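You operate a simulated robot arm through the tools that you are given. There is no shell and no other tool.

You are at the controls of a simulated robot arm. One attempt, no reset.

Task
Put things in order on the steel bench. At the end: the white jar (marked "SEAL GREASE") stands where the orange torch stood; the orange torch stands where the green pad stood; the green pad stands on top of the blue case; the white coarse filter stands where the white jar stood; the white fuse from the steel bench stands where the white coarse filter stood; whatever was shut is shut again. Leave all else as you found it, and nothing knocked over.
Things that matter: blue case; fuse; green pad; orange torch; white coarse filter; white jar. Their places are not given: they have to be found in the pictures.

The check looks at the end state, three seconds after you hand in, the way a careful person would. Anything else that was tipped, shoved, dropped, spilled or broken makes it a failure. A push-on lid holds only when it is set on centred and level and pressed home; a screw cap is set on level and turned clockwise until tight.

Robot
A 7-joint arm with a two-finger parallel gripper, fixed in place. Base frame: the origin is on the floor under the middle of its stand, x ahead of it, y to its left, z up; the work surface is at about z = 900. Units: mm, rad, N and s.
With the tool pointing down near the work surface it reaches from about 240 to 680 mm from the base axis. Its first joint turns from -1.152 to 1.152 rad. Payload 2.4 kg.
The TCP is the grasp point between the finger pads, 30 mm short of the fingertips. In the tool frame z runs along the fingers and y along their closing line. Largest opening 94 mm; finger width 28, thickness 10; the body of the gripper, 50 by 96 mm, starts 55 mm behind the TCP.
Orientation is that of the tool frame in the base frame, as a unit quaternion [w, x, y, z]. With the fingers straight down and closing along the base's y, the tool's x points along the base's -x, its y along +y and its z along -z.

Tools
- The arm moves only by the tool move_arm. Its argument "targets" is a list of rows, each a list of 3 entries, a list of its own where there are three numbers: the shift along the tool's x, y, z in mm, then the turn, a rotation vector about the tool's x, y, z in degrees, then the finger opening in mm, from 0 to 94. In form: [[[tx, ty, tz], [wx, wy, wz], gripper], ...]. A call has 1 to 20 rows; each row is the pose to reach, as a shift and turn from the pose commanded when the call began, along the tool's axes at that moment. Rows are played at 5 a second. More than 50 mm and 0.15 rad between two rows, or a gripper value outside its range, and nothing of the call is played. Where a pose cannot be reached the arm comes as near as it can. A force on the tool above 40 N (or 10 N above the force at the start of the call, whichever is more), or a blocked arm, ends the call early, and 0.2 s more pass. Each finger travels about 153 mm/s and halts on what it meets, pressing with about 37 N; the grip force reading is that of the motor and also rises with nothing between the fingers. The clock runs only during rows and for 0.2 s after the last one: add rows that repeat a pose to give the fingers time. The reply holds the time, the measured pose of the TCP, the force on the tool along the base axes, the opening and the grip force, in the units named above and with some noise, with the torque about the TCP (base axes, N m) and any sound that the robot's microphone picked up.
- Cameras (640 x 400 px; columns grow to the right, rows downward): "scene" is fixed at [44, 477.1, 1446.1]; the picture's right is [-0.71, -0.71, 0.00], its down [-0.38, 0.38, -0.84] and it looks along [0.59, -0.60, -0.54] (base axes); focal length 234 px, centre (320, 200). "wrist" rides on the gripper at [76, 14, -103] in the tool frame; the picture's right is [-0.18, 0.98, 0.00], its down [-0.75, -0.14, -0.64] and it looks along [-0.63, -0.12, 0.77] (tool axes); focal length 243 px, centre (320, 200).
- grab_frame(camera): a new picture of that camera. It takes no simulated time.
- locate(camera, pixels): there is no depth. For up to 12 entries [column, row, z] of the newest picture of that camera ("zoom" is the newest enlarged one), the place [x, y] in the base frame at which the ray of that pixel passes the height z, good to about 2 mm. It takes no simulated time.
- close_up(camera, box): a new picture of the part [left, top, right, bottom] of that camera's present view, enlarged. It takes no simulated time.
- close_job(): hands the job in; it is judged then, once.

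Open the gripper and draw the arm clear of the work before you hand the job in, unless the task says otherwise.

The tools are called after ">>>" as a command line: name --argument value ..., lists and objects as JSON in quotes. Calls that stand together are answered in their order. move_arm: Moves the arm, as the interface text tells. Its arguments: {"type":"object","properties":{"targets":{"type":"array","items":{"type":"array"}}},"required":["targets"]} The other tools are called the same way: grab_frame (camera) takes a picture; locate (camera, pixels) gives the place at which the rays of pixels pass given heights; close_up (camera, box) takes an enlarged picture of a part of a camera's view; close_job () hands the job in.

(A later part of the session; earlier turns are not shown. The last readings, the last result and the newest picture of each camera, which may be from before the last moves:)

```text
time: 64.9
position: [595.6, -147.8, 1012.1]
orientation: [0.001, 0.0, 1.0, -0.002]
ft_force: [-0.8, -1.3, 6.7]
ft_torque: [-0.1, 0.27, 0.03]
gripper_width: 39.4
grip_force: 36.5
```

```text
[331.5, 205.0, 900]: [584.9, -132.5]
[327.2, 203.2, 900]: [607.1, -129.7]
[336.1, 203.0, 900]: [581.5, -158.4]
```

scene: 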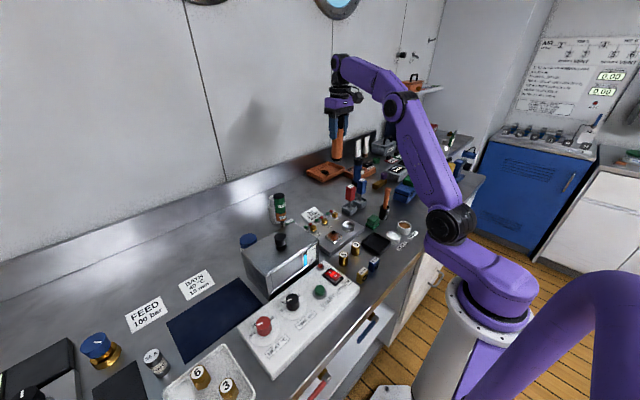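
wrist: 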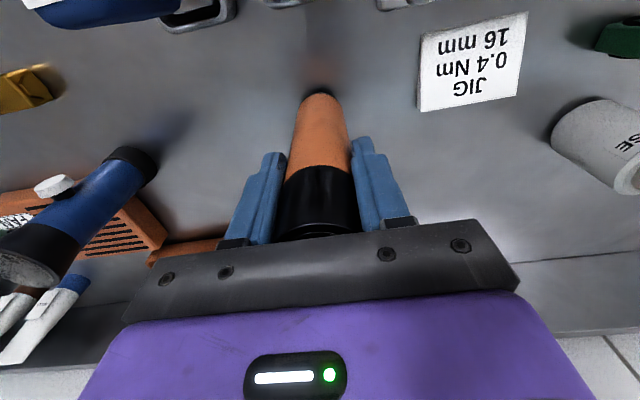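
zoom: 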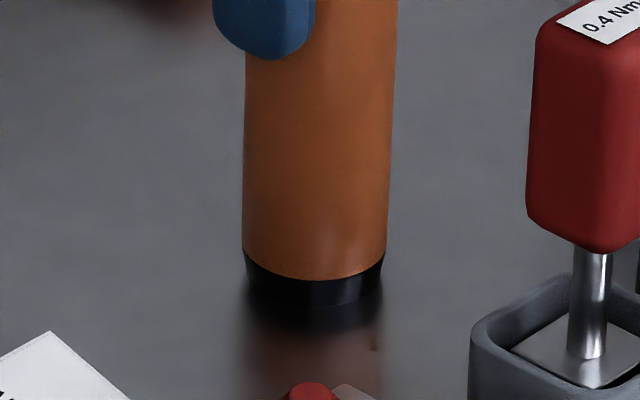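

By the scene camera the foot is centred near (597.5,-145). I raise 2 mm, shift by (+2.5,-3), and set down again.

>>> move_arm --targets '[[[0, 0, -2.5], [0, 0, 0], 30], [[-2.5, -3, -2.5], [0, 0, 0], 30], [[-2.5, -3, -1], [0, 0, 0], 30], [[-2.5, -3, -0.2], [0, 0, 0], 30], [[-2.5, -3, -0.2], [0, 0, 0], 30]]'

>>> close_up --camera "scene" --box '[318, 185, 346, 211]'

```text
time: 66.1
position: [597.9, -150.8, 1012.8]
orientation: [0.001, 0.0, 1.0, -0.001]
ft_force: [-1.2, 1.0, -0.2]
ft_torque: [0.19, 0.13, 0.0]
gripper_width: 39.5
grip_force: 37.0
```

```text
15.38 times, centred on (332, 198) of scene
```

zoom: 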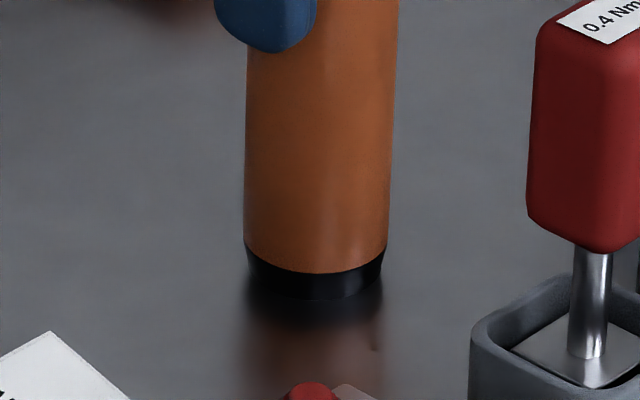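

The torch now rests partly on the bench at about (600,-147.5). I open the fingers slowly and rise straight up clear of its head.

>>> move_arm --targets '[[[0, 0, 0], [0, 0, 0], 42], [[0, 0, 0], [0, 0, 0], 50], [[0, 0, 0], [0, 0, 0], 65], [[0, 0, 0], [0, 0, 0], 80], [[0, 0, 0], [0, 0, 0], 80], [[0, 0, -30], [0, 0, 0], 80], [[0, 0, -70], [0, 0, 0], 80], [[0, 0, -110], [0, 0, 0], 80], [[0, 0, -150], [0, 0, 0], 80], [[0, 0, -150], [0, 0, 0], 80]]'

>>> grab_frame --camera "wrist"

>>> close_up --camera "scene" --box '[310, 165, 360, 215]'

```text
time: 68.3
position: [597.7, -148.7, 1161.5]
orientation: [0.0, 0.0, 1.0, -0.001]
ft_force: [-1.2, 1.2, 0.8]
ft_torque: [0.02, 0.0, 0.02]
gripper_width: 80.3
grip_force: 0.1
```

```text
taken
```

wrist: 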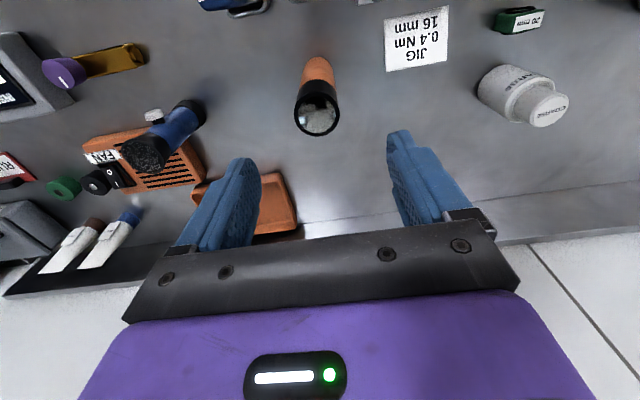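

```text
8.00 times, centred on (335, 190) of scene
```

zoom: 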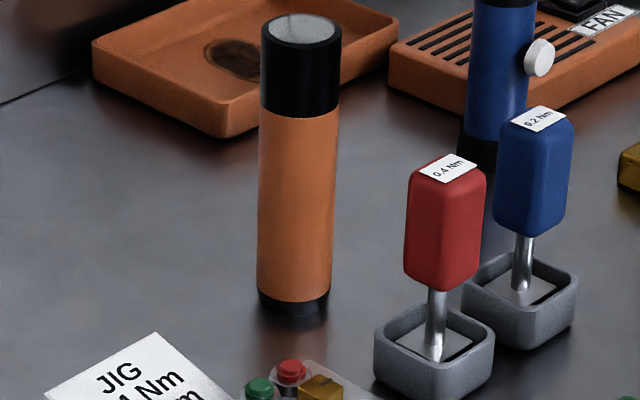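

The torch stands upright where the pad was. Next the jar: I move over to look at it from above, behind the bath.

>>> move_arm --targets '[[[9.7, 41.1, -5], [0, 0, 0], 80], [[19.4, 82.2, -5], [0, 0, 0], 80], [[29.1, 123.3, -5], [0, 0, 0], 80], [[38.8, 164.4, -5], [0, 0, 0], 80], [[48.5, 205.5, -5], [0, 0, 0], 80], [[58.2, 246.6, -5], [0, 0, 0], 80], [[67.9, 287.7, -5], [0, 0, 0], 80], [[77.6, 328.8, -5], [0, 0, 0], 80], [[87.3, 369.9, -5], [0, 0, 0], 80], [[97, 411, -5], [0, 0, 0], 80], [[97, 411, -5], [0, 0, 0], 80]]'

>>> grab_frame --camera "wrist"

>>> close_up --camera "wrist" --box '[230, 60, 430, 210]'

>>> close_up --camera "scene" --box '[225, 180, 325, 280]'

```text
time: 70.7
position: [499.3, 261.1, 1165.2]
orientation: [0.0, 0.0, 1.0, 0.0]
ft_force: [-0.4, -0.1, 0.2]
ft_torque: [-0.01, 0.01, 0.0]
gripper_width: 80.3
grip_force: 0.1
```

```text
taken
```

wrist: 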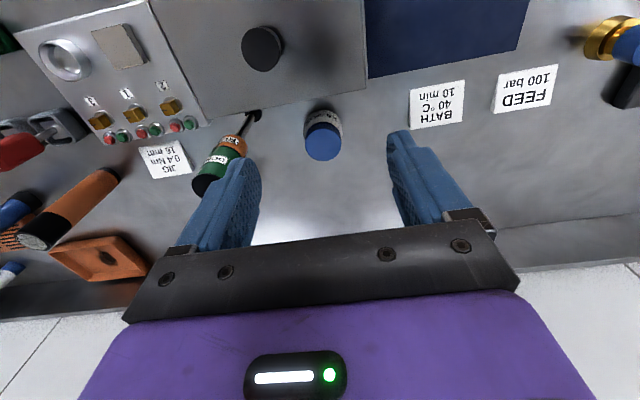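

```text
2.67 times, centred on (330, 135) of wrist
```

zoom: 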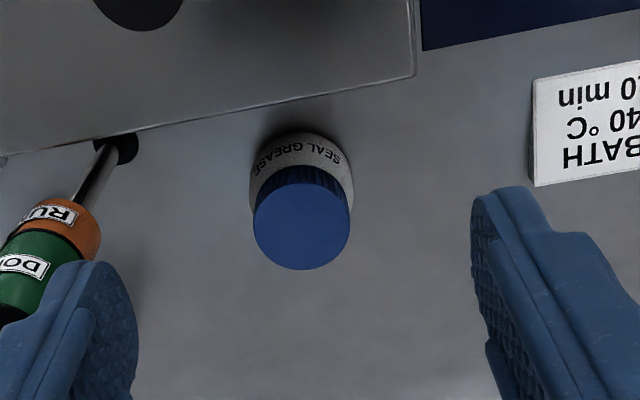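

```text
4.00 times, centred on (275, 230) of scene
```

zoom: 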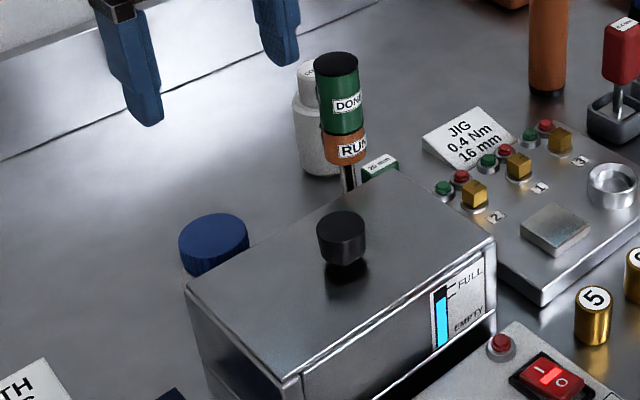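

I triangulate the jar's cap centre: wrist (323.3,143.3), scene (248.3,240), and check the bath's rear edge.

>>> locate --camera "wrist" --pixels '[[323.3, 143.3, 960], [323.3, 143.3, 970], [323.3, 143.3, 980], [323, 112.5, 900], [303.5, 135, 930], [342.5, 133, 930], [300, 180, 1000], [320, 105, 990]]'

>>> locate --camera "scene" --pixels '[[248.3, 240, 960], [248.3, 240, 970], [248.3, 240, 980], [241.3, 251.5, 1000], [241.3, 251.5, 980], [298.5, 239, 1000]]'

```text
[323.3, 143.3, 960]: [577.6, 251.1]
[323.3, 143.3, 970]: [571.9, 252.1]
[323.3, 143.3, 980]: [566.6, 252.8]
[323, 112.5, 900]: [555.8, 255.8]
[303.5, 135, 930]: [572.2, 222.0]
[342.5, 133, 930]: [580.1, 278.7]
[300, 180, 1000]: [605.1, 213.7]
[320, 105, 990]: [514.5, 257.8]
```

```text
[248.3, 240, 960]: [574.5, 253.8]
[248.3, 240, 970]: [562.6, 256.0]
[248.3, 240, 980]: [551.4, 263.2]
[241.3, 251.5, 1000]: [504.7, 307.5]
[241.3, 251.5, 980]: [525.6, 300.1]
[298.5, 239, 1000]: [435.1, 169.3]
```

The jar is about 56 mm wide and 57 mm high at about (580,251.5). I check the bath's rear-left top corner in both cameras (wrist (364.5,89.3), scene (241.3,251.5)) for clearance.

>>> locate --camera "wrist" --pixels '[[364.5, 89.3, 960], [364.5, 89.3, 970], [364.5, 89.3, 980], [364.5, 89.3, 990], [364.5, 89.3, 1000], [330, 97, 980], [330, 97, 970]]'

>>> locate --camera "scene" --pixels '[[241.3, 251.5, 960], [241.3, 251.5, 970], [241.3, 251.5, 990]]'

>>> close_up --camera "wrist" --box '[200, 20, 400, 220]'

```text
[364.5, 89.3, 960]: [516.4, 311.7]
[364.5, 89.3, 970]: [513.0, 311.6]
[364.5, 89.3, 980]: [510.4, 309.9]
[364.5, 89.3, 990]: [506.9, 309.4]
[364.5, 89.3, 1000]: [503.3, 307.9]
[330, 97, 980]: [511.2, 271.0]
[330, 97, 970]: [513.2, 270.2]
```

```text
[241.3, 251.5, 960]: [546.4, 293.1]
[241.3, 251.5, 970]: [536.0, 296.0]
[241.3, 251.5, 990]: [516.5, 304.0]
```

```text
2.00 times, centred on (300, 120) of wrist
```

zoom: 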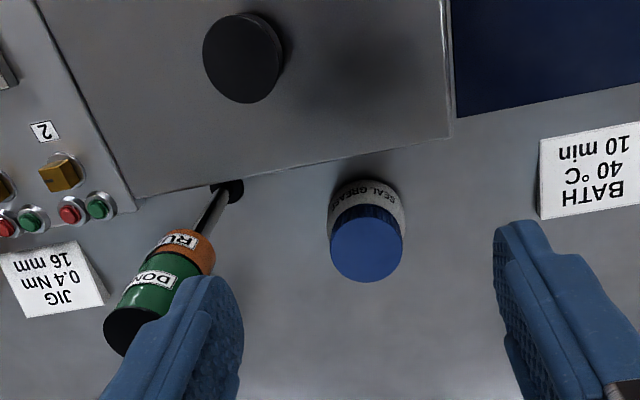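

The bath's top is at z 1000 with its rear edge at x 503, so the jar has 49 mm of space. I also triangulate the DONE/RUN lever's handle for clearance.

>>> locate --camera "wrist" --pixels '[[206, 188, 1020], [206, 188, 1040], [206, 188, 1060], [206, 188, 1080], [255, 115, 960], [245, 140, 1000]]'

>>> locate --camera "scene" --pixels '[[279, 195.5, 1020], [279, 195.5, 1040], [279, 195.5, 1060], [279, 195.5, 1080]]'

```text
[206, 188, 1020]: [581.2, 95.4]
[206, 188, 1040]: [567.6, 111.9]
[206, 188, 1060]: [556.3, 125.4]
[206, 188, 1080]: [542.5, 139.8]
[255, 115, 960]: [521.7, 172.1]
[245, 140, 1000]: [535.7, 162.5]
```

```text
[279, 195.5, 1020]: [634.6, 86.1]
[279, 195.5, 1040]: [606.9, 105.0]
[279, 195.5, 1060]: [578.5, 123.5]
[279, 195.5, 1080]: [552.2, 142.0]
```

The lever handle tops out near (542,145,1088), clear of the planned path. I move above the jar, to 1012 mm, and check the alignment.

>>> move_arm --targets '[[[-27, -3.3, 20], [0, 0, 0], 78], [[-54, -6.6, 40], [0, 0, 0], 78], [[-80.3, -9.9, 60], [0, 0, 0], 78], [[-80.3, -9.9, 95], [0, 0, 0], 78], [[-80.3, -9.9, 125], [0, 0, 0], 78], [[-80.3, -9.9, 153], [0, 0, 0], 78], [[-80.3, -9.9, 153], [0, 0, 0], 78]]'

>>> grab_frame --camera "wrist"

>>> grab_frame --camera "scene"

```text
time: 72.3
position: [580.6, 250.5, 1013.7]
orientation: [0.002, 0.0, 1.0, -0.001]
ft_force: [-0.1, 1.0, 0.4]
ft_torque: [0.02, 0.0, -0.01]
gripper_width: 78.0
grip_force: 0.0
```

```text
taken
```

wrist: 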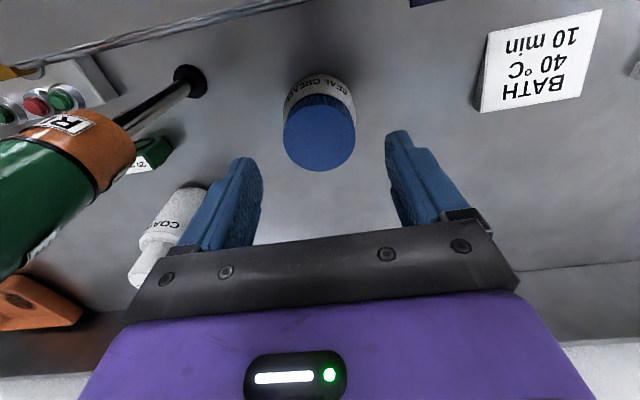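

```text
taken
```

scene: 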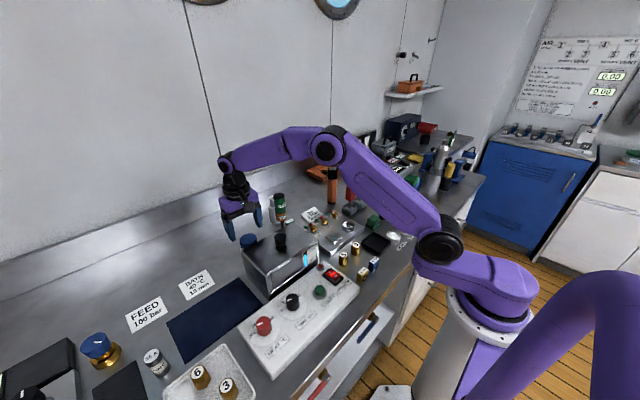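

The jar's cap is at about (320,133). I zoom to find its true centre relative to the tool axis.

>>> close_up --camera "wrist" --box '[260, 60, 380, 190]'

>>> close_up --camera "scene" --box '[215, 150, 315, 270]'

```text
3.08 times, centred on (320, 125) of wrist
```

zoom: 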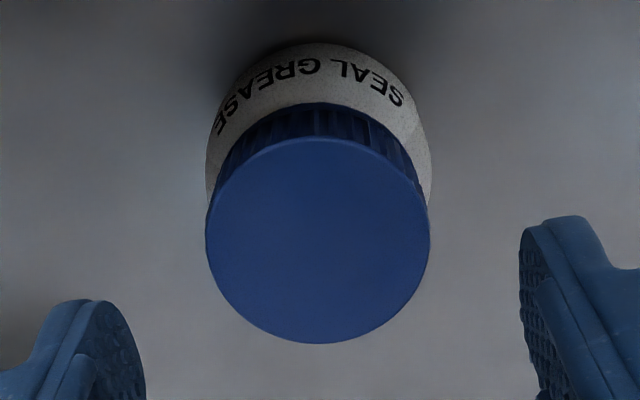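

```text
3.33 times, centred on (265, 210) of scene
```

zoom: 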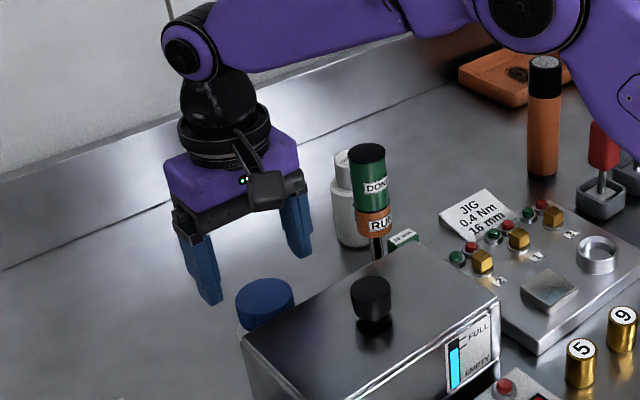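

The cap is centred within 2 mm of the tool axis; jar centre about (578,251). I descend to grip height around the jar's body.

>>> move_arm --targets '[[[1.8, 0, 25], [0, 0, 0], 78], [[1.8, 0, 45], [0, 0, 0], 78], [[1.8, 0, 60], [0, 0, 0], 78], [[1.8, 0, 68], [0, 0, 0], 78], [[1.8, 0, 68], [0, 0, 0], 78]]'

>>> grab_frame --camera "wrist"

>>> close_up --camera "scene" --box '[205, 160, 325, 280]'

```text
time: 73.5
position: [577.5, 250.9, 945.0]
orientation: [0.002, 0.0, 1.0, -0.002]
ft_force: [0.4, -0.4, 0.1]
ft_torque: [0.02, 0.0, -0.01]
gripper_width: 77.9
grip_force: 0.0
```

```text
taken
```

wrist: 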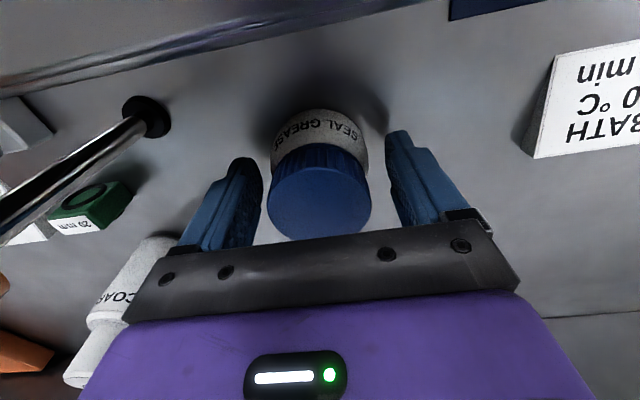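

```text
3.33 times, centred on (265, 220) of scene
```

zoom: 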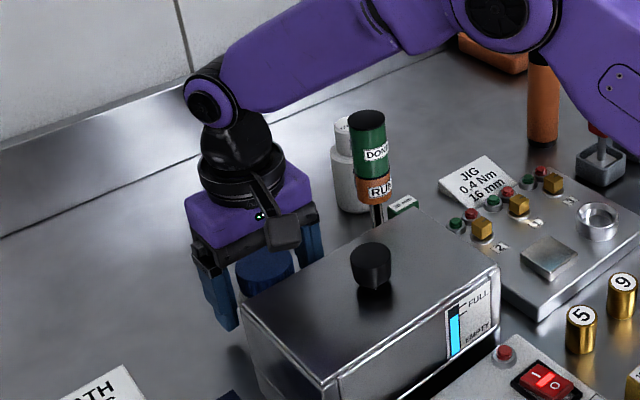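

The jar's body is between the fingers. I close on it.

>>> move_arm --targets '[[[0, 0, 0], [0, 0, 0], 66], [[0, 0, 0], [0, 0, 0], 58], [[0, 0, 0], [0, 0, 0], 52], [[0, 0, 0], [0, 0, 0], 46], [[0, 0, 0], [0, 0, 0], 46]]'

>>> grab_frame --camera "wrist"

```text
time: 74.7
position: [578.0, 251.8, 945.1]
orientation: [0.001, -0.001, 1.0, -0.001]
ft_force: [-0.4, -1.1, 0.0]
ft_torque: [-0.05, 0.0, -0.03]
gripper_width: 58.8
grip_force: 36.9
```

```text
taken
```

wrist: 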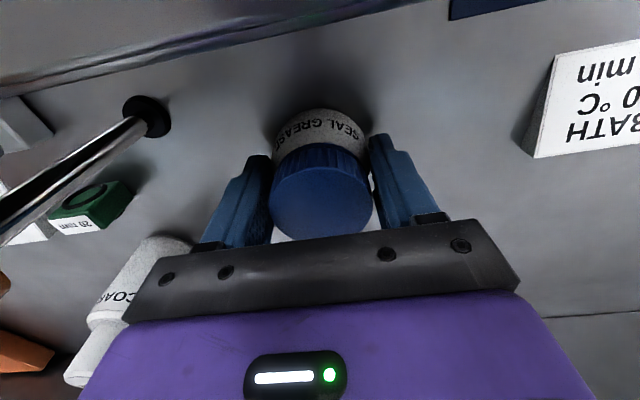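

Held at 58.8 mm. I lift the jar and carry it over to the torch's old place on the blue mat.

>>> move_arm --targets '[[[0, 0, -10], [0, 0, 0], 46], [[0, 0, -40], [0, 0, 0], 46], [[0, 0, -80], [0, 0, 0], 46], [[19.7, 39.6, -85], [0, 0, 0], 46], [[39.5, 79.2, -85], [0, 0, 0], 46], [[59.2, 118.9, -85], [0, 0, 0], 46], [[79, 158.5, -85], [0, 0, 0], 46], [[98.7, 198.1, -85], [0, 0, 0], 46], [[98.7, 198.1, -85], [0, 0, 0], 46]]'

>>> grab_frame --camera "wrist"

>>> grab_frame --camera "scene"

```text
time: 76.7
position: [479.9, 448.0, 1029.2]
orientation: [0.0, 0.001, 1.0, 0.0]
ft_force: [0.6, 0.1, -1.8]
ft_torque: [-0.02, -0.04, 0.03]
gripper_width: 59.1
grip_force: 37.2
```

```text
taken
```

wrist: 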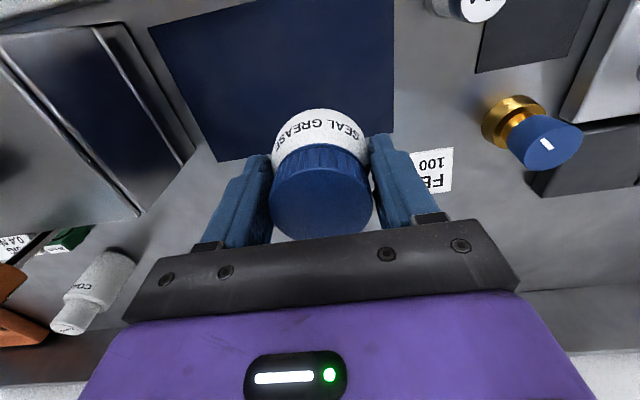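

```text
taken
```

scene: 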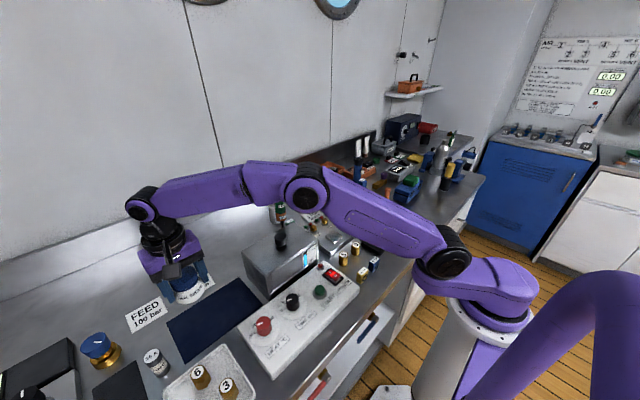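

The jar is over the mat. I zoom in to see how it sits in the fingers and where its foot is in the scene view.

>>> close_up --camera "wrist" --box '[260, 90, 380, 250]'

>>> close_up --camera "scene" --box '[160, 250, 230, 330]'

```text
2.50 times, centred on (320, 170) of wrist
```

zoom: 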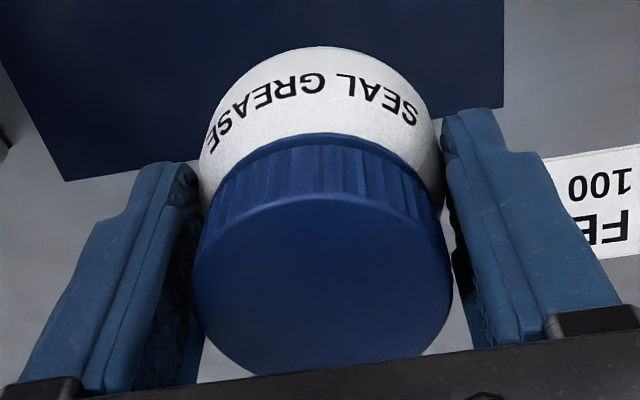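

```text
5.00 times, centred on (195, 290) of scene
```

zoom: 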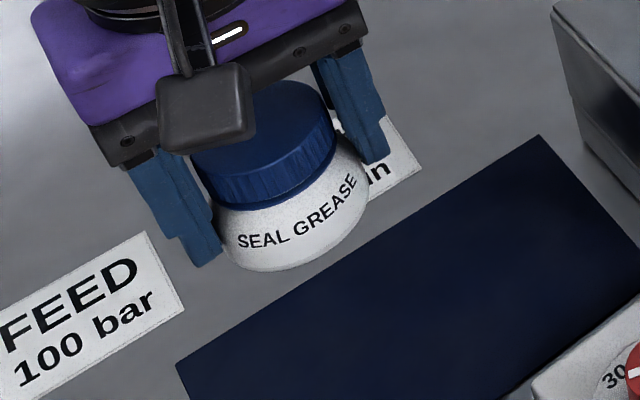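

I check the foot's position through the scene camera at its present height (about 985).

>>> locate --camera "scene" --pixels '[[185, 304.2, 985], [185, 304.2, 983], [185, 304.2, 987]]'

```text
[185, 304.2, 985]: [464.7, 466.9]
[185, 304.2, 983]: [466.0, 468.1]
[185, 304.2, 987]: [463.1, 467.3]
```

The jar's centre is about (483.7,447.8); I shift 2.8 mm inward and lower it to a few millimetres above the mat.

>>> move_arm --targets '[[[2.8, 0.3, 30], [0, 0, 0], 46], [[2.8, 0.3, 60], [0, 0, 0], 46], [[2.8, 0.3, 74], [0, 0, 0], 46], [[2.8, 0.3, 80], [0, 0, 0], 46], [[2.8, 0.3, 80], [0, 0, 0], 46]]'

>>> close_up --camera "scene" --box '[160, 270, 230, 350]'

>>> grab_frame --camera "wrist"

```text
time: 77.9
position: [478.0, 447.5, 947.1]
orientation: [0.001, 0.001, 1.0, 0.0]
ft_force: [-1.3, 0.9, -2.2]
ft_torque: [0.01, -0.02, 0.02]
gripper_width: 59.2
grip_force: 36.7
```

```text
5.00 times, centred on (195, 310) of scene
```

zoom: 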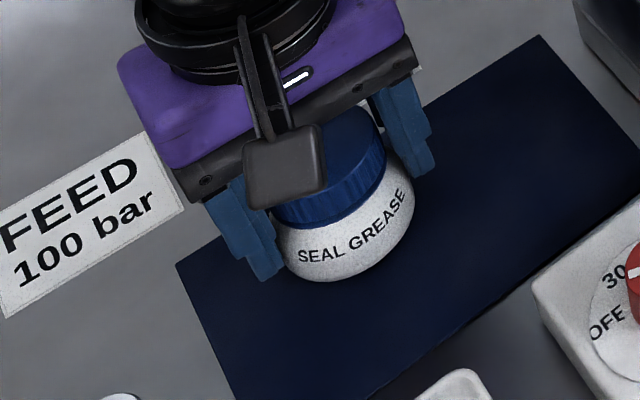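

```text
taken
```

wrist: 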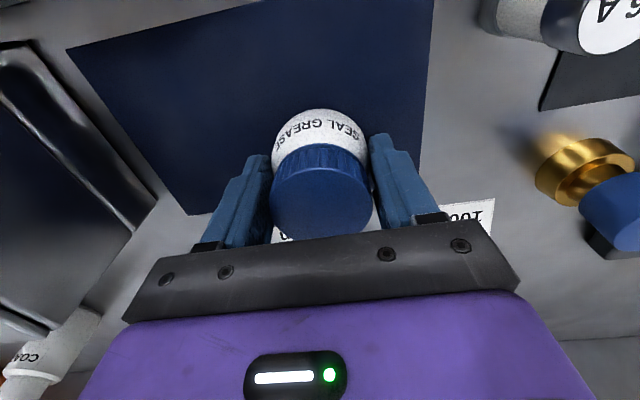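

Nearly down (hanging about 2 N). I lower in half-millimetre steps until contact.

>>> move_arm --targets '[[[0, 0, 0.7], [0, 0, 0], 46], [[0, 0, 1.4], [0, 0, 0], 46], [[0, 0, 2], [0, 0, 0], 46]]'

>>> move_arm --targets '[[[0, 0, 0.5], [0, 0, 0], 46], [[0, 0, 1], [0, 0, 0], 46]]'

```text
time: 78.7
position: [477.5, 446.4, 947.8]
orientation: [0.001, 0.0, 1.0, -0.001]
ft_force: [-1.9, -2.7, 7.8]
ft_torque: [-0.16, 0.18, 0.01]
gripper_width: 59.0
grip_force: 37.1
```

```text
time: 79.3
position: [478.2, 448.8, 946.6]
orientation: [0.002, 0.0, 1.0, 0.0]
ft_force: [-3.7, -4.3, 20.8]
ft_torque: [-0.45, 0.38, 0.0]
gripper_width: 58.9
grip_force: 36.7
```

Contact is firm (about 21 N). I ease back 1 mm and check the foot's place before release.

>>> move_arm --targets '[[[0, 0, -0.8], [0, 0, 0], 46], [[0, 0, -1.2], [0, 0, 0], 46]]'

>>> close_up --camera "scene" --box '[170, 285, 220, 335]'

```text
time: 79.9
position: [478.2, 448.7, 946.4]
orientation: [0.001, 0.0, 1.0, -0.001]
ft_force: [-0.4, -6.2, 16.9]
ft_torque: [-0.26, 0.07, 0.01]
gripper_width: 59.0
grip_force: 36.7
```

```text
8.00 times, centred on (195, 310) of scene
```

zoom: 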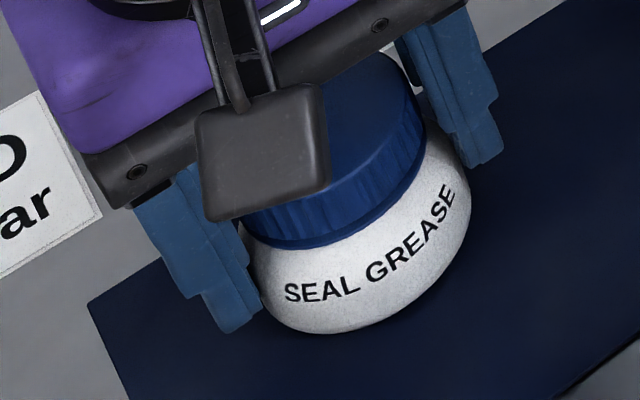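

>>> locate --camera "scene" --pixels '[[195.6, 326.7, 901], [195.6, 326.7, 903]]'

>>> move_arm --targets '[[[0, 0, -0.7], [0, 0, 0], 46], [[0, 0, -1.2], [0, 0, 0], 46]]'

```text
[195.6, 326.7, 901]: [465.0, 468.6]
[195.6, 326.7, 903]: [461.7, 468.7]
```

```text
time: 80.5
position: [477.6, 447.6, 948.1]
orientation: [0.002, 0.001, 1.0, -0.001]
ft_force: [5.7, -3.0, 4.7]
ft_torque: [-0.02, -0.29, -0.1]
gripper_width: 58.9
grip_force: 36.8
```

The jar's centre is within about 3 mm of the torch's old place. I open slowly and rise.

>>> move_arm --targets '[[[0, 0, 0], [0, 0, 0], 62], [[0, 0, 0], [0, 0, 0], 70], [[0, 0, 0], [0, 0, 0], 80], [[0, 0, 0], [0, 0, 0], 80], [[0, 0, -20], [0, 0, 0], 80], [[0, 0, -50], [0, 0, 0], 80], [[4, -4, -90], [0, 0, 0], 80], [[15, -15, -125], [0, 0, 0], 80], [[30, -30, -150], [0, 0, 0], 80], [[30, -30, -150], [0, 0, 0], 80]]'

>>> grab_frame --camera "wrist"

>>> close_up --camera "scene" --box '[150, 270, 250, 350]'

```text
time: 82.7
position: [446.9, 417.6, 1098.0]
orientation: [0.0, -0.001, 1.0, -0.001]
ft_force: [0.0, 0.0, 0.0]
ft_torque: [-0.01, -0.01, 0.0]
gripper_width: 80.1
grip_force: 0.1
```

```text
taken
```

wrist: 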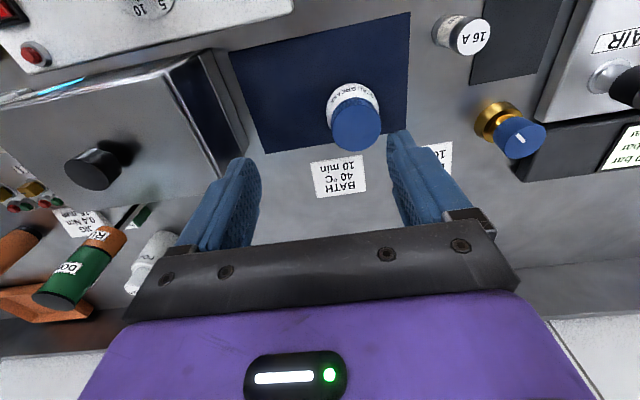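

```text
5.00 times, centred on (200, 310) of scene
```

zoom: 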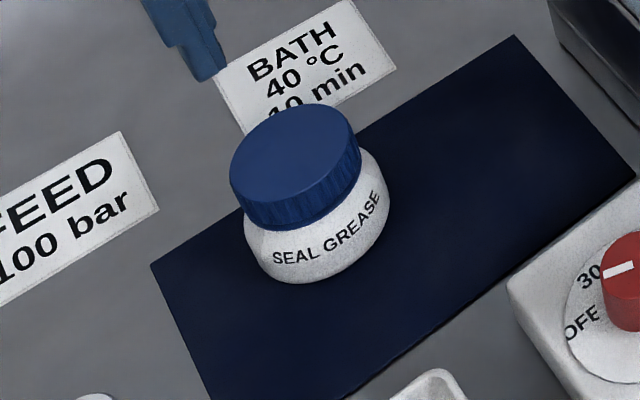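

The jar stands well. Next the coarse filter: I rise and move to a viewing pose above and before it, keeping above the lever.

>>> move_arm --targets '[[[0, 0, -35], [0, 0, 0], 80], [[0, -10, -70], [0, 0, 0], 80], [[-12, -52, -70], [0, 0, 0], 80], [[-24, -94, -70], [0, 0, 0], 80], [[-36, -136, -70], [0, 0, 0], 80], [[-48, -178, -70], [0, 0, 0], 80], [[-60, -220, -70], [0, 0, 0], 80], [[-72, -262, -70], [0, 0, 0], 80], [[-84, -300, -70], [0, 0, 0], 80], [[-93, -328, -70], [0, 0, 0], 80], [[-93, -328, -70], [0, 0, 0], 80]]'

>>> grab_frame --camera "wrist"

>>> close_up --camera "wrist" --box '[250, 80, 410, 230]'

>>> close_up --camera "scene" --box '[255, 180, 305, 240]'

```text
time: 85.1
position: [543.4, 91.7, 1170.5]
orientation: [0.0, 0.0, 1.0, -0.001]
ft_force: [0.3, 0.1, 0.5]
ft_torque: [0.03, 0.01, 0.03]
gripper_width: 80.2
grip_force: 0.0
```

```text
taken
```

wrist: 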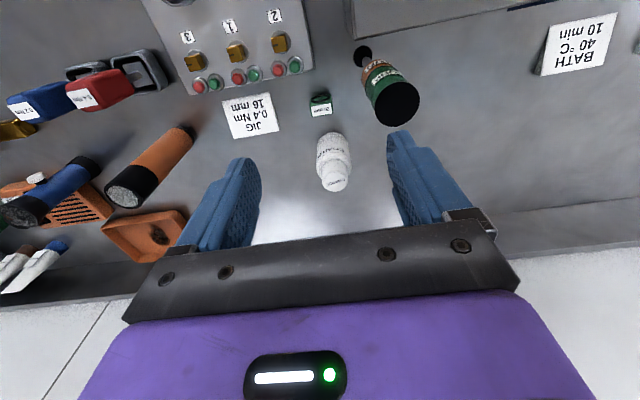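

```text
2.67 times, centred on (330, 155) of wrist
```

zoom: 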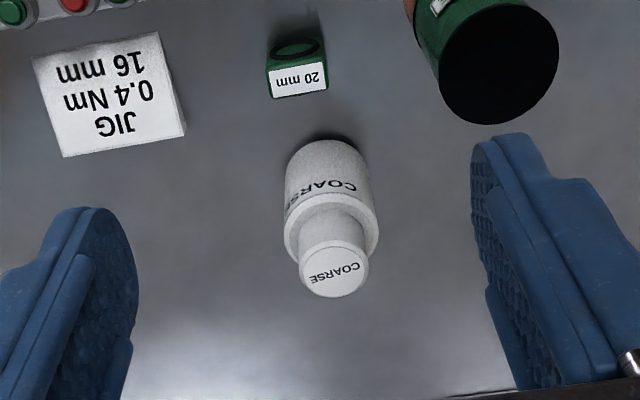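

```text
6.67 times, centred on (280, 210) of scene
```

zoom: 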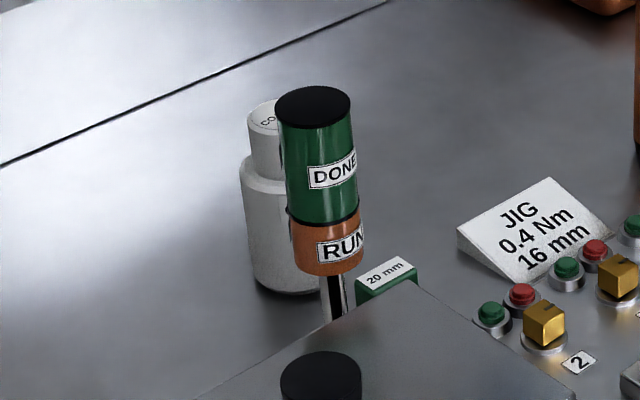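

I locate the filter's foot apex (331.9,131.8), the neck top centre (335.6,182) and edges.

>>> locate --camera "wrist" --pixels '[[331.9, 131.8, 900], [335.6, 182, 980], [335.6, 182, 990], [335.6, 182, 1000], [317, 167, 960], [351.5, 165, 960], [318, 140, 905], [350, 137, 905]]'

>>> locate --camera "scene" --pixels '[[272.6, 197.5, 980], [272.6, 197.5, 990], [272.6, 197.5, 1000], [275.5, 224.2, 900], [268.2, 207, 960]]'

```text
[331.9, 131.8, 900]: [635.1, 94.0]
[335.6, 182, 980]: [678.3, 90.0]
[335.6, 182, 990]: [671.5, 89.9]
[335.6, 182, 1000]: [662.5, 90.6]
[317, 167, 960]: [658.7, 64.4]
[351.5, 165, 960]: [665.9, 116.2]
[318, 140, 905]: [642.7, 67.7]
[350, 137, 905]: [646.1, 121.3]
```

```text
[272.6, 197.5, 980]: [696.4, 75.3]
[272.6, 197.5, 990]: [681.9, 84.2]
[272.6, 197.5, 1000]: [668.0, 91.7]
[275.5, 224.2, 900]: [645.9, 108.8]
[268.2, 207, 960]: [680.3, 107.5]
```

The filter stands at about (661,90.5), 52 mm wide and 100 mm high. I check the lever handle again from here (top disc centre (397.5,104.4)) because the camera housing will pass near it.

>>> locate --camera "wrist" --pixels '[[397.5, 104.4, 1070], [397.5, 104.4, 1080], [397.5, 104.4, 1090], [397.5, 104.4, 1100], [374, 104.4, 1085], [419.5, 104.4, 1085], [362, 55, 960]]'

>>> locate --camera "scene" --pixels '[[279, 195.8, 1070], [279, 195.8, 1080], [279, 195.8, 1090], [279, 195.8, 1100], [280, 222, 1000], [281.5, 225, 980]]'

```text
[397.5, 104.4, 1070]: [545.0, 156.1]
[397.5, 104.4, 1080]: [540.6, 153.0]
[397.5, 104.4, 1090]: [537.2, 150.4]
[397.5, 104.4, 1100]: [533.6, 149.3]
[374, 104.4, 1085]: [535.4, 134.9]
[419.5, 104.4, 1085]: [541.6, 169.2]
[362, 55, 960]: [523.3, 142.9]
```

```text
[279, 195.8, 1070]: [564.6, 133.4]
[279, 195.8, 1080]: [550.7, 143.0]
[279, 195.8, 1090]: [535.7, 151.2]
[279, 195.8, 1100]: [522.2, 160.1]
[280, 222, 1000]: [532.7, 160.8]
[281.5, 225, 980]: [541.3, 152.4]
```

The lever handle's axis is at (537,150.5) up to z 1089. I turn the tool 30 degrees so that the camera swings away from it, and move near the filter at 1060 mm height.

>>> move_arm --targets '[[[-20, 0, 10], [0, 0, -8], 88], [[-40, 0, 30], [0, 0, -16], 88], [[-60, 0, 50], [0, 0, -24], 88], [[-80, 0, 80], [0, 0, -30], 88], [[-92, 0, 108], [0, 0, -30], 88], [[-92, 0, 108], [0, 0, -30], 88]]'

>>> grab_frame --camera "wrist"

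>>> close_up --camera "scene" --box '[215, 120, 335, 250]'

```text
time: 86.5
position: [630.9, 89.9, 1062.2]
orientation: [0.0, -0.259, 0.966, -0.001]
ft_force: [-0.1, 0.1, 0.1]
ft_torque: [0.0, -0.01, -0.05]
gripper_width: 88.2
grip_force: 0.1
```

```text
taken
```

wrist: 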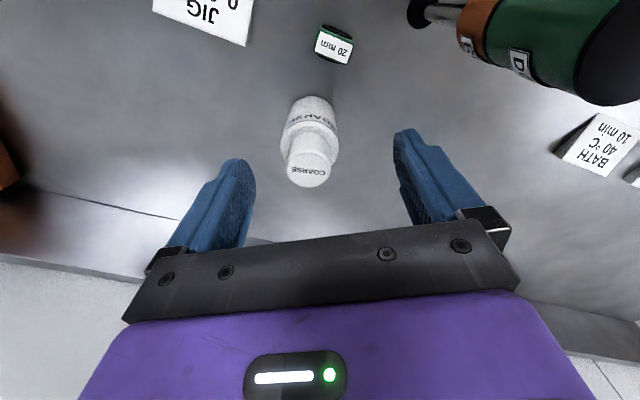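

```text
3.08 times, centred on (275, 185) of scene
```

zoom: 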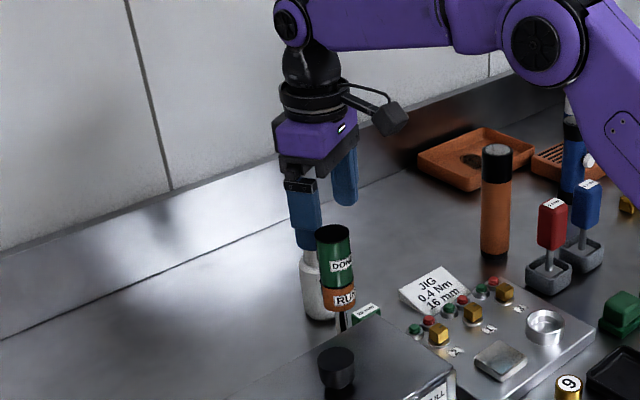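

I zoom on the filter between the fingers and locate its top centre and foot apex.

>>> close_up --camera "wrist" --box '[250, 80, 370, 200]'

>>> locate --camera "wrist" --pixels '[[308.5, 171, 1002], [308.5, 171, 998], [314, 96, 900], [281, 140, 965], [338, 135, 965]]'

```text
3.33 times, centred on (310, 140) of wrist
```

zoom: 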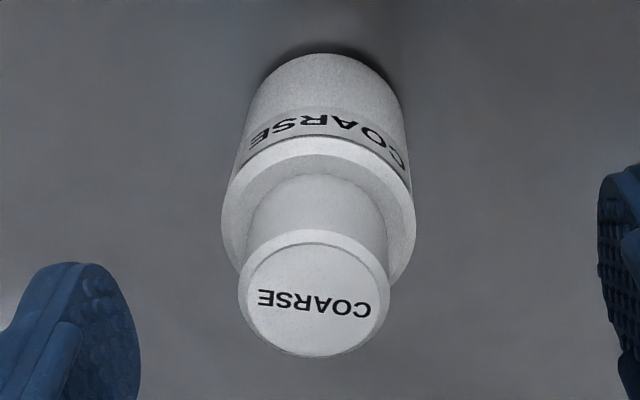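

```text
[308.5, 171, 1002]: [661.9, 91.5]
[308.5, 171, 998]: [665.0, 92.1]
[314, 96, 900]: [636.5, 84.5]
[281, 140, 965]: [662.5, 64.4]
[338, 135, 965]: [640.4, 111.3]
```

The filter's centre is at (661,90). I go outward and down so that the fingers straddle its body.

>>> move_arm --targets '[[[-8.2, -4.75, 15], [0, 0, 0], 88], [[-16.5, -9.5, 20], [0, 0, 0], 88], [[-20, -11.5, 50], [0, 0, 0], 88], [[-24.7, -14.25, 80], [0, 0, 0], 88], [[-24.7, -14.25, 97], [0, 0, 0], 88], [[-24.7, -14.25, 97], [0, 0, 0], 88]]'

>>> grab_frame --camera "wrist"

>>> close_up --camera "scene" --box '[215, 120, 335, 250]'

```text
time: 87.9
position: [658.6, 89.8, 965.0]
orientation: [0.0, -0.258, 0.966, -0.001]
ft_force: [-0.1, -0.6, 0.6]
ft_torque: [-0.02, 0.0, 0.03]
gripper_width: 87.7
grip_force: 0.1
```

```text
taken
```

wrist: 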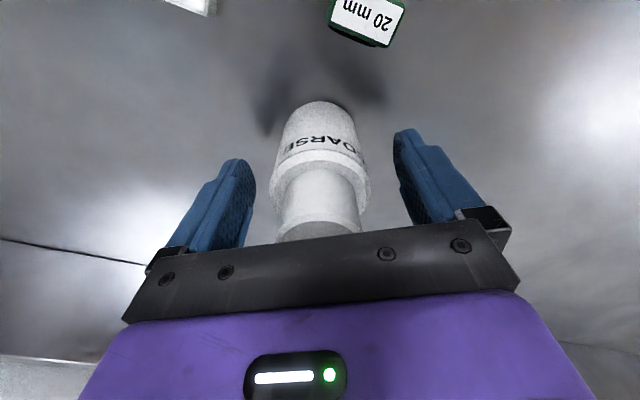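

```text
3.08 times, centred on (275, 185) of scene
```

zoom: 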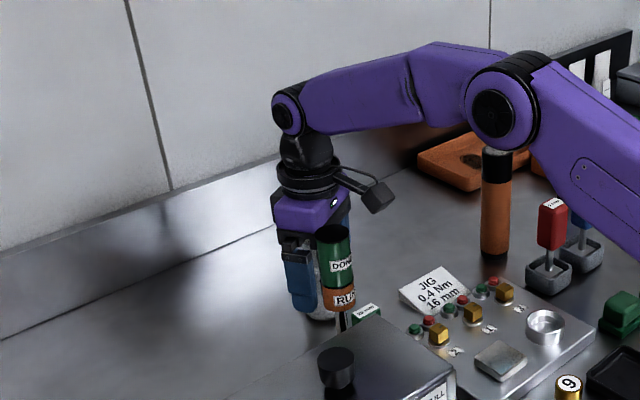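

The filter stands between the fingers with its foot apex at (321,101), within about 2 mm. I close on its body.

>>> move_arm --targets '[[[0, 0, 0], [0, 0, 0], 72], [[0, 0, 0], [0, 0, 0], 62], [[0, 0, 0], [0, 0, 0], 54], [[0, 0, 0], [0, 0, 0], 48], [[0, 0, 0], [0, 0, 0], 42], [[0, 0, 0], [0, 0, 0], 42]]'

>>> grab_frame --camera "wrist"

```text
time: 89.3
position: [659.1, 90.4, 965.9]
orientation: [0.0, -0.258, 0.966, -0.001]
ft_force: [0.9, -0.5, 0.8]
ft_torque: [0.02, 0.05, -0.04]
gripper_width: 51.0
grip_force: 37.1
```

```text
taken
```

wrist: 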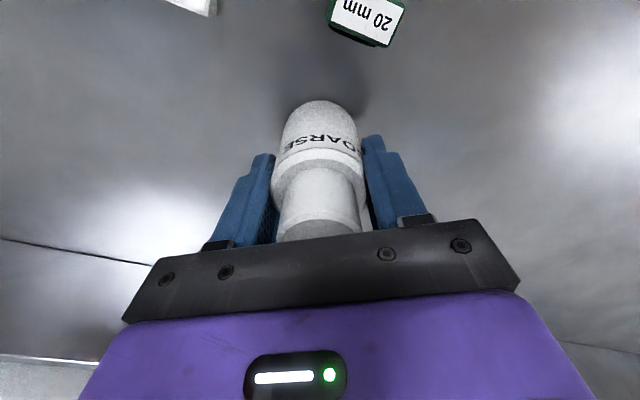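

Held at 51 mm. I lift and carry the filter, first inward and up (so that the camera passes above the lever), to above the jar's old place.

>>> move_arm --targets '[[[0, 0, -10], [0, 0, 0], 42], [[0, 0, -35], [0, 0, 0], 42], [[5.4, 6.6, -65], [0, 0, 0], 42], [[12.3, 18.7, -90], [0, 0, 0], 42], [[3.5, 54, -95], [0, 0, 0], 42], [[-3.5, 96.1, -95], [0, 0, 0], 42], [[-10.5, 138.3, -95], [0, 0, 0], 42], [[-10.4, 179.3, -95], [0, 0, 0], 42], [[-10.4, 179.3, -95], [0, 0, 0], 42]]'

>>> grab_frame --camera "wrist"

>>> grab_frame --camera "scene"

```text
time: 91.3
position: [576.7, 251.0, 1057.8]
orientation: [0.0, -0.259, 0.966, -0.001]
ft_force: [-0.7, -1.1, -0.5]
ft_torque: [0.02, -0.01, -0.01]
gripper_width: 50.8
grip_force: 37.1
```

```text
taken
```

wrist: 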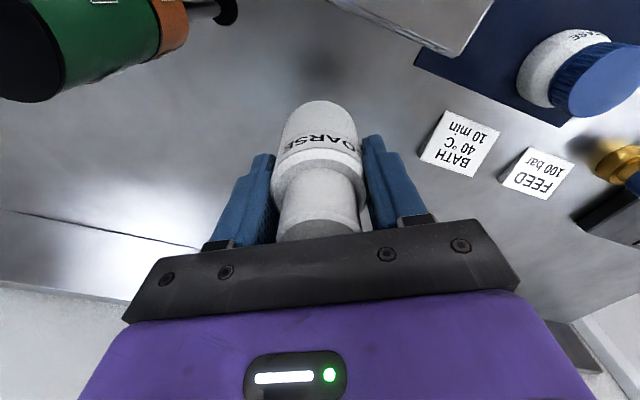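

```text
taken
```

scene: 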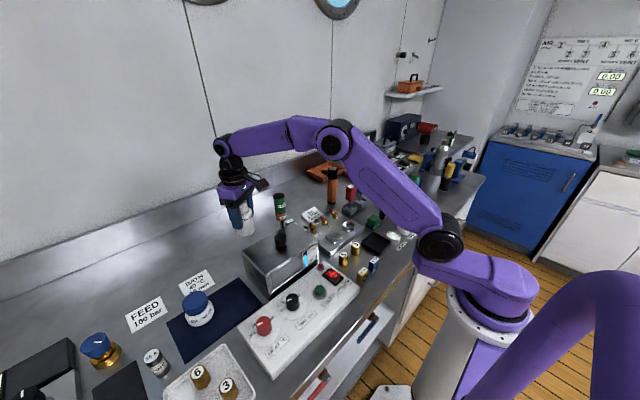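

The filter hangs over the jar's old place. I lower it to a few millimetres above the bench and check its foot in the scene view.

>>> move_arm --targets '[[[0, 0, 30], [0, 0, 0], 42], [[0, 0, 60], [0, 0, 0], 42], [[0, 0, 80], [0, 0, 0], 42], [[0, 0, 89], [0, 0, 0], 42], [[0, 0, 89], [0, 0, 0], 42]]'

>>> grab_frame --camera "wrist"

>>> close_up --camera "scene" --box '[215, 190, 295, 280]'

```text
time: 92.5
position: [580.2, 250.5, 969.1]
orientation: [0.0, -0.259, 0.966, -0.001]
ft_force: [0.5, 0.7, -1.4]
ft_torque: [0.0, 0.0, 0.04]
gripper_width: 50.7
grip_force: 37.0
```

```text
taken
```

wrist: 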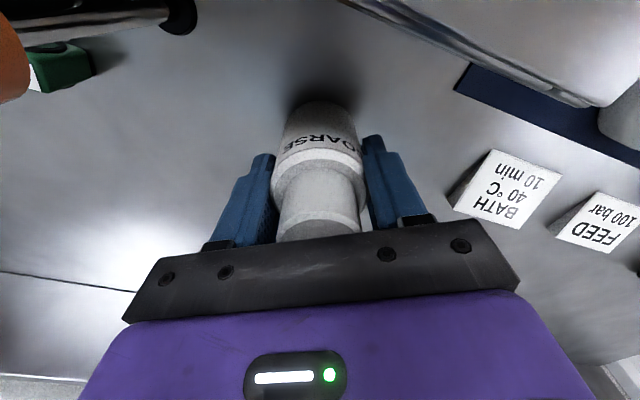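

```text
4.44 times, centred on (255, 235) of scene
```

zoom: 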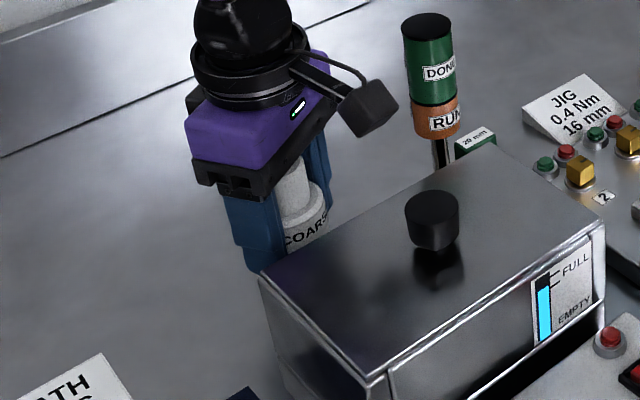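

The foot is hidden behind the bath in the scene view, so I locate its apex (321,101) with the wrist camera and lower in small steps.

>>> locate --camera "wrist" --pixels '[[321, 101, 905], [321, 101, 908]]'

>>> move_arm --targets '[[[0, 0, 0.7], [0, 0, 0], 42], [[0, 0, 1.4], [0, 0, 0], 42], [[0, 0, 2.1], [0, 0, 0], 42], [[0, 0, 2.8], [0, 0, 0], 42]]'

```text
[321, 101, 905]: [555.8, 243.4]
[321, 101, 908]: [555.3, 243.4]
```

```text
time: 93.5
position: [579.6, 251.1, 966.9]
orientation: [0.0, -0.258, 0.966, -0.001]
ft_force: [0.6, 0.1, -1.3]
ft_torque: [-0.01, -0.02, 0.02]
gripper_width: 50.8
grip_force: 36.8
```

The filter's centre is at (580,252), right on the jar's old spot. I lower further until contact.

>>> move_arm --targets '[[[0, 0, 0.7], [0, 0, 0], 42], [[0, 0, 1.4], [0, 0, 0], 42]]'

>>> move_arm --targets '[[[0, 0, 0.5], [0, 0, 0], 42], [[0, 0, 1], [0, 0, 0], 42]]'

```text
time: 94.1
position: [580.0, 251.8, 965.4]
orientation: [0.0, -0.259, 0.966, 0.0]
ft_force: [0.2, 0.1, -1.2]
ft_torque: [-0.01, 0.02, -0.04]
gripper_width: 50.9
grip_force: 36.9
```

```text
time: 94.7
position: [580.4, 251.4, 966.4]
orientation: [0.001, -0.258, 0.966, -0.001]
ft_force: [-1.8, 0.2, 4.2]
ft_torque: [0.0, 0.2, -0.05]
gripper_width: 51.0
grip_force: 36.3
```

Contact is made (about 5 N). I open slowly and rise straight up.

>>> move_arm --targets '[[[0, 0, 0], [0, 0, 0], 54], [[0, 0, 0], [0, 0, 0], 62], [[0, 0, 0], [0, 0, 0], 74], [[0, 0, 0], [0, 0, 0], 80], [[0, 0, 0], [0, 0, 0], 80], [[0, 0, -20], [0, 0, 0], 80], [[0, 0, -55], [0, 0, 0], 80], [[0, 0, -95], [0, 0, 0], 80], [[0, 0, -130], [0, 0, 0], 80], [[0, 0, -160], [0, 0, 0], 80], [[0, 0, -160], [0, 0, 0], 80]]'

>>> grab_frame --camera "wrist"

>>> close_up --camera "scene" --box '[215, 170, 315, 280]'

```text
time: 97.1
position: [577.9, 252.1, 1122.9]
orientation: [0.0, -0.258, 0.966, -0.001]
ft_force: [1.2, 0.1, -0.6]
ft_torque: [0.02, 0.0, -0.01]
gripper_width: 80.0
grip_force: 0.0
```

```text
taken
```

wrist: 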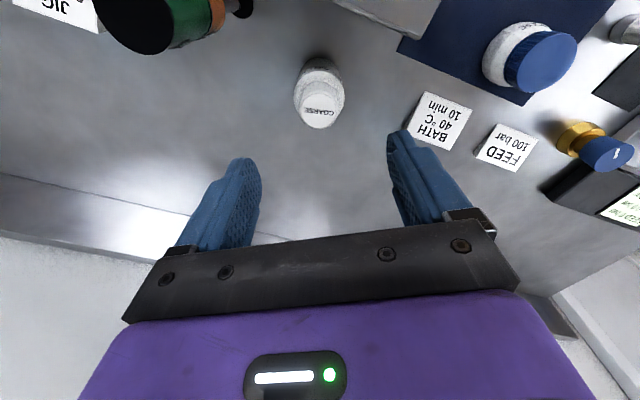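

```text
3.64 times, centred on (265, 225) of scene
```

zoom: 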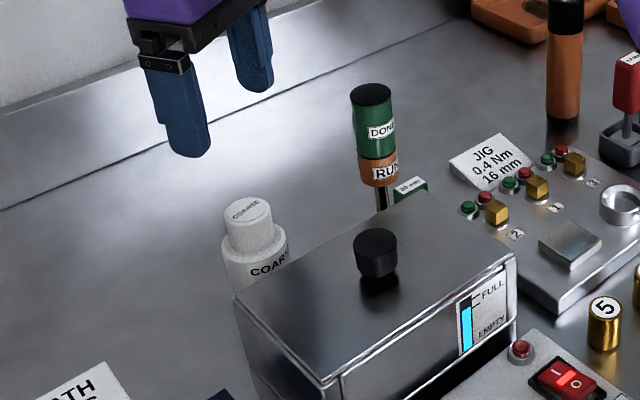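

The filter stands upright where the jar was. Now the fuse, at the edge of reach; I turn the tool to face it and move to a viewing pose.

>>> move_arm --targets '[[[11.5, 42.9, -4], [0, 0, -3.83], 80], [[23, 85.8, -8], [0, 0, -7.67], 80], [[34.5, 128.7, -12], [0, 0, -11.5], 80], [[46, 171.7, -16], [0, 0, -15.3], 80], [[57.5, 214.6, -20], [0, 0, -19.2], 80], [[69, 257.5, -25], [0, 0, -23], 80], [[69, 257.5, -25], [0, 0, -23], 80]]'

>>> grab_frame --camera "wrist"

>>> close_up --camera "wrist" --box '[230, 60, 410, 220]'

>>> grab_frame --camera "scene"

```text
time: 98.7
position: [393.9, 442.8, 1149.6]
orientation: [0.001, -0.446, 0.895, -0.001]
ft_force: [-0.3, -0.2, 0.1]
ft_torque: [0.0, -0.02, 0.0]
gripper_width: 80.1
grip_force: 0.1
```

```text
taken
```

wrist: 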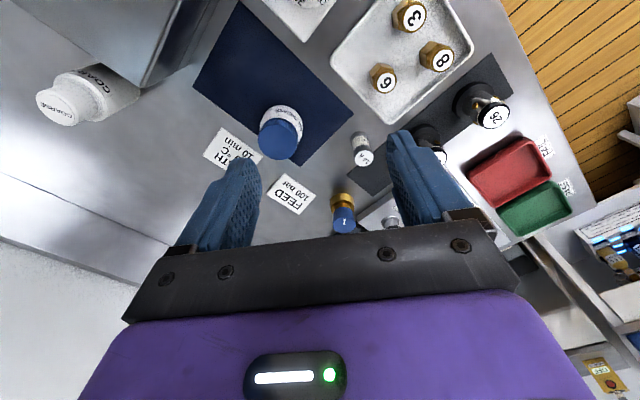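

```text
2.50 times, centred on (320, 140) of wrist
```

zoom: 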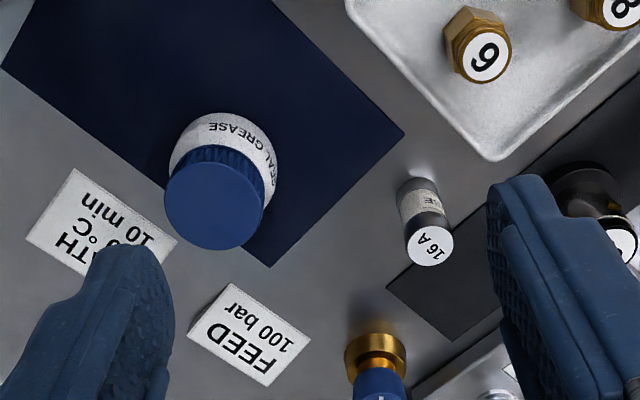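

```text
taken
```

scene: 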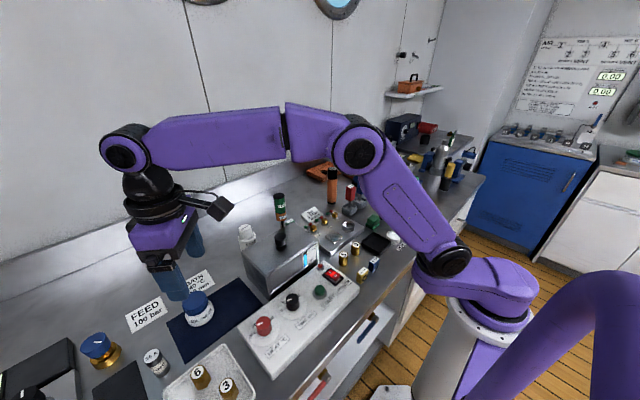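

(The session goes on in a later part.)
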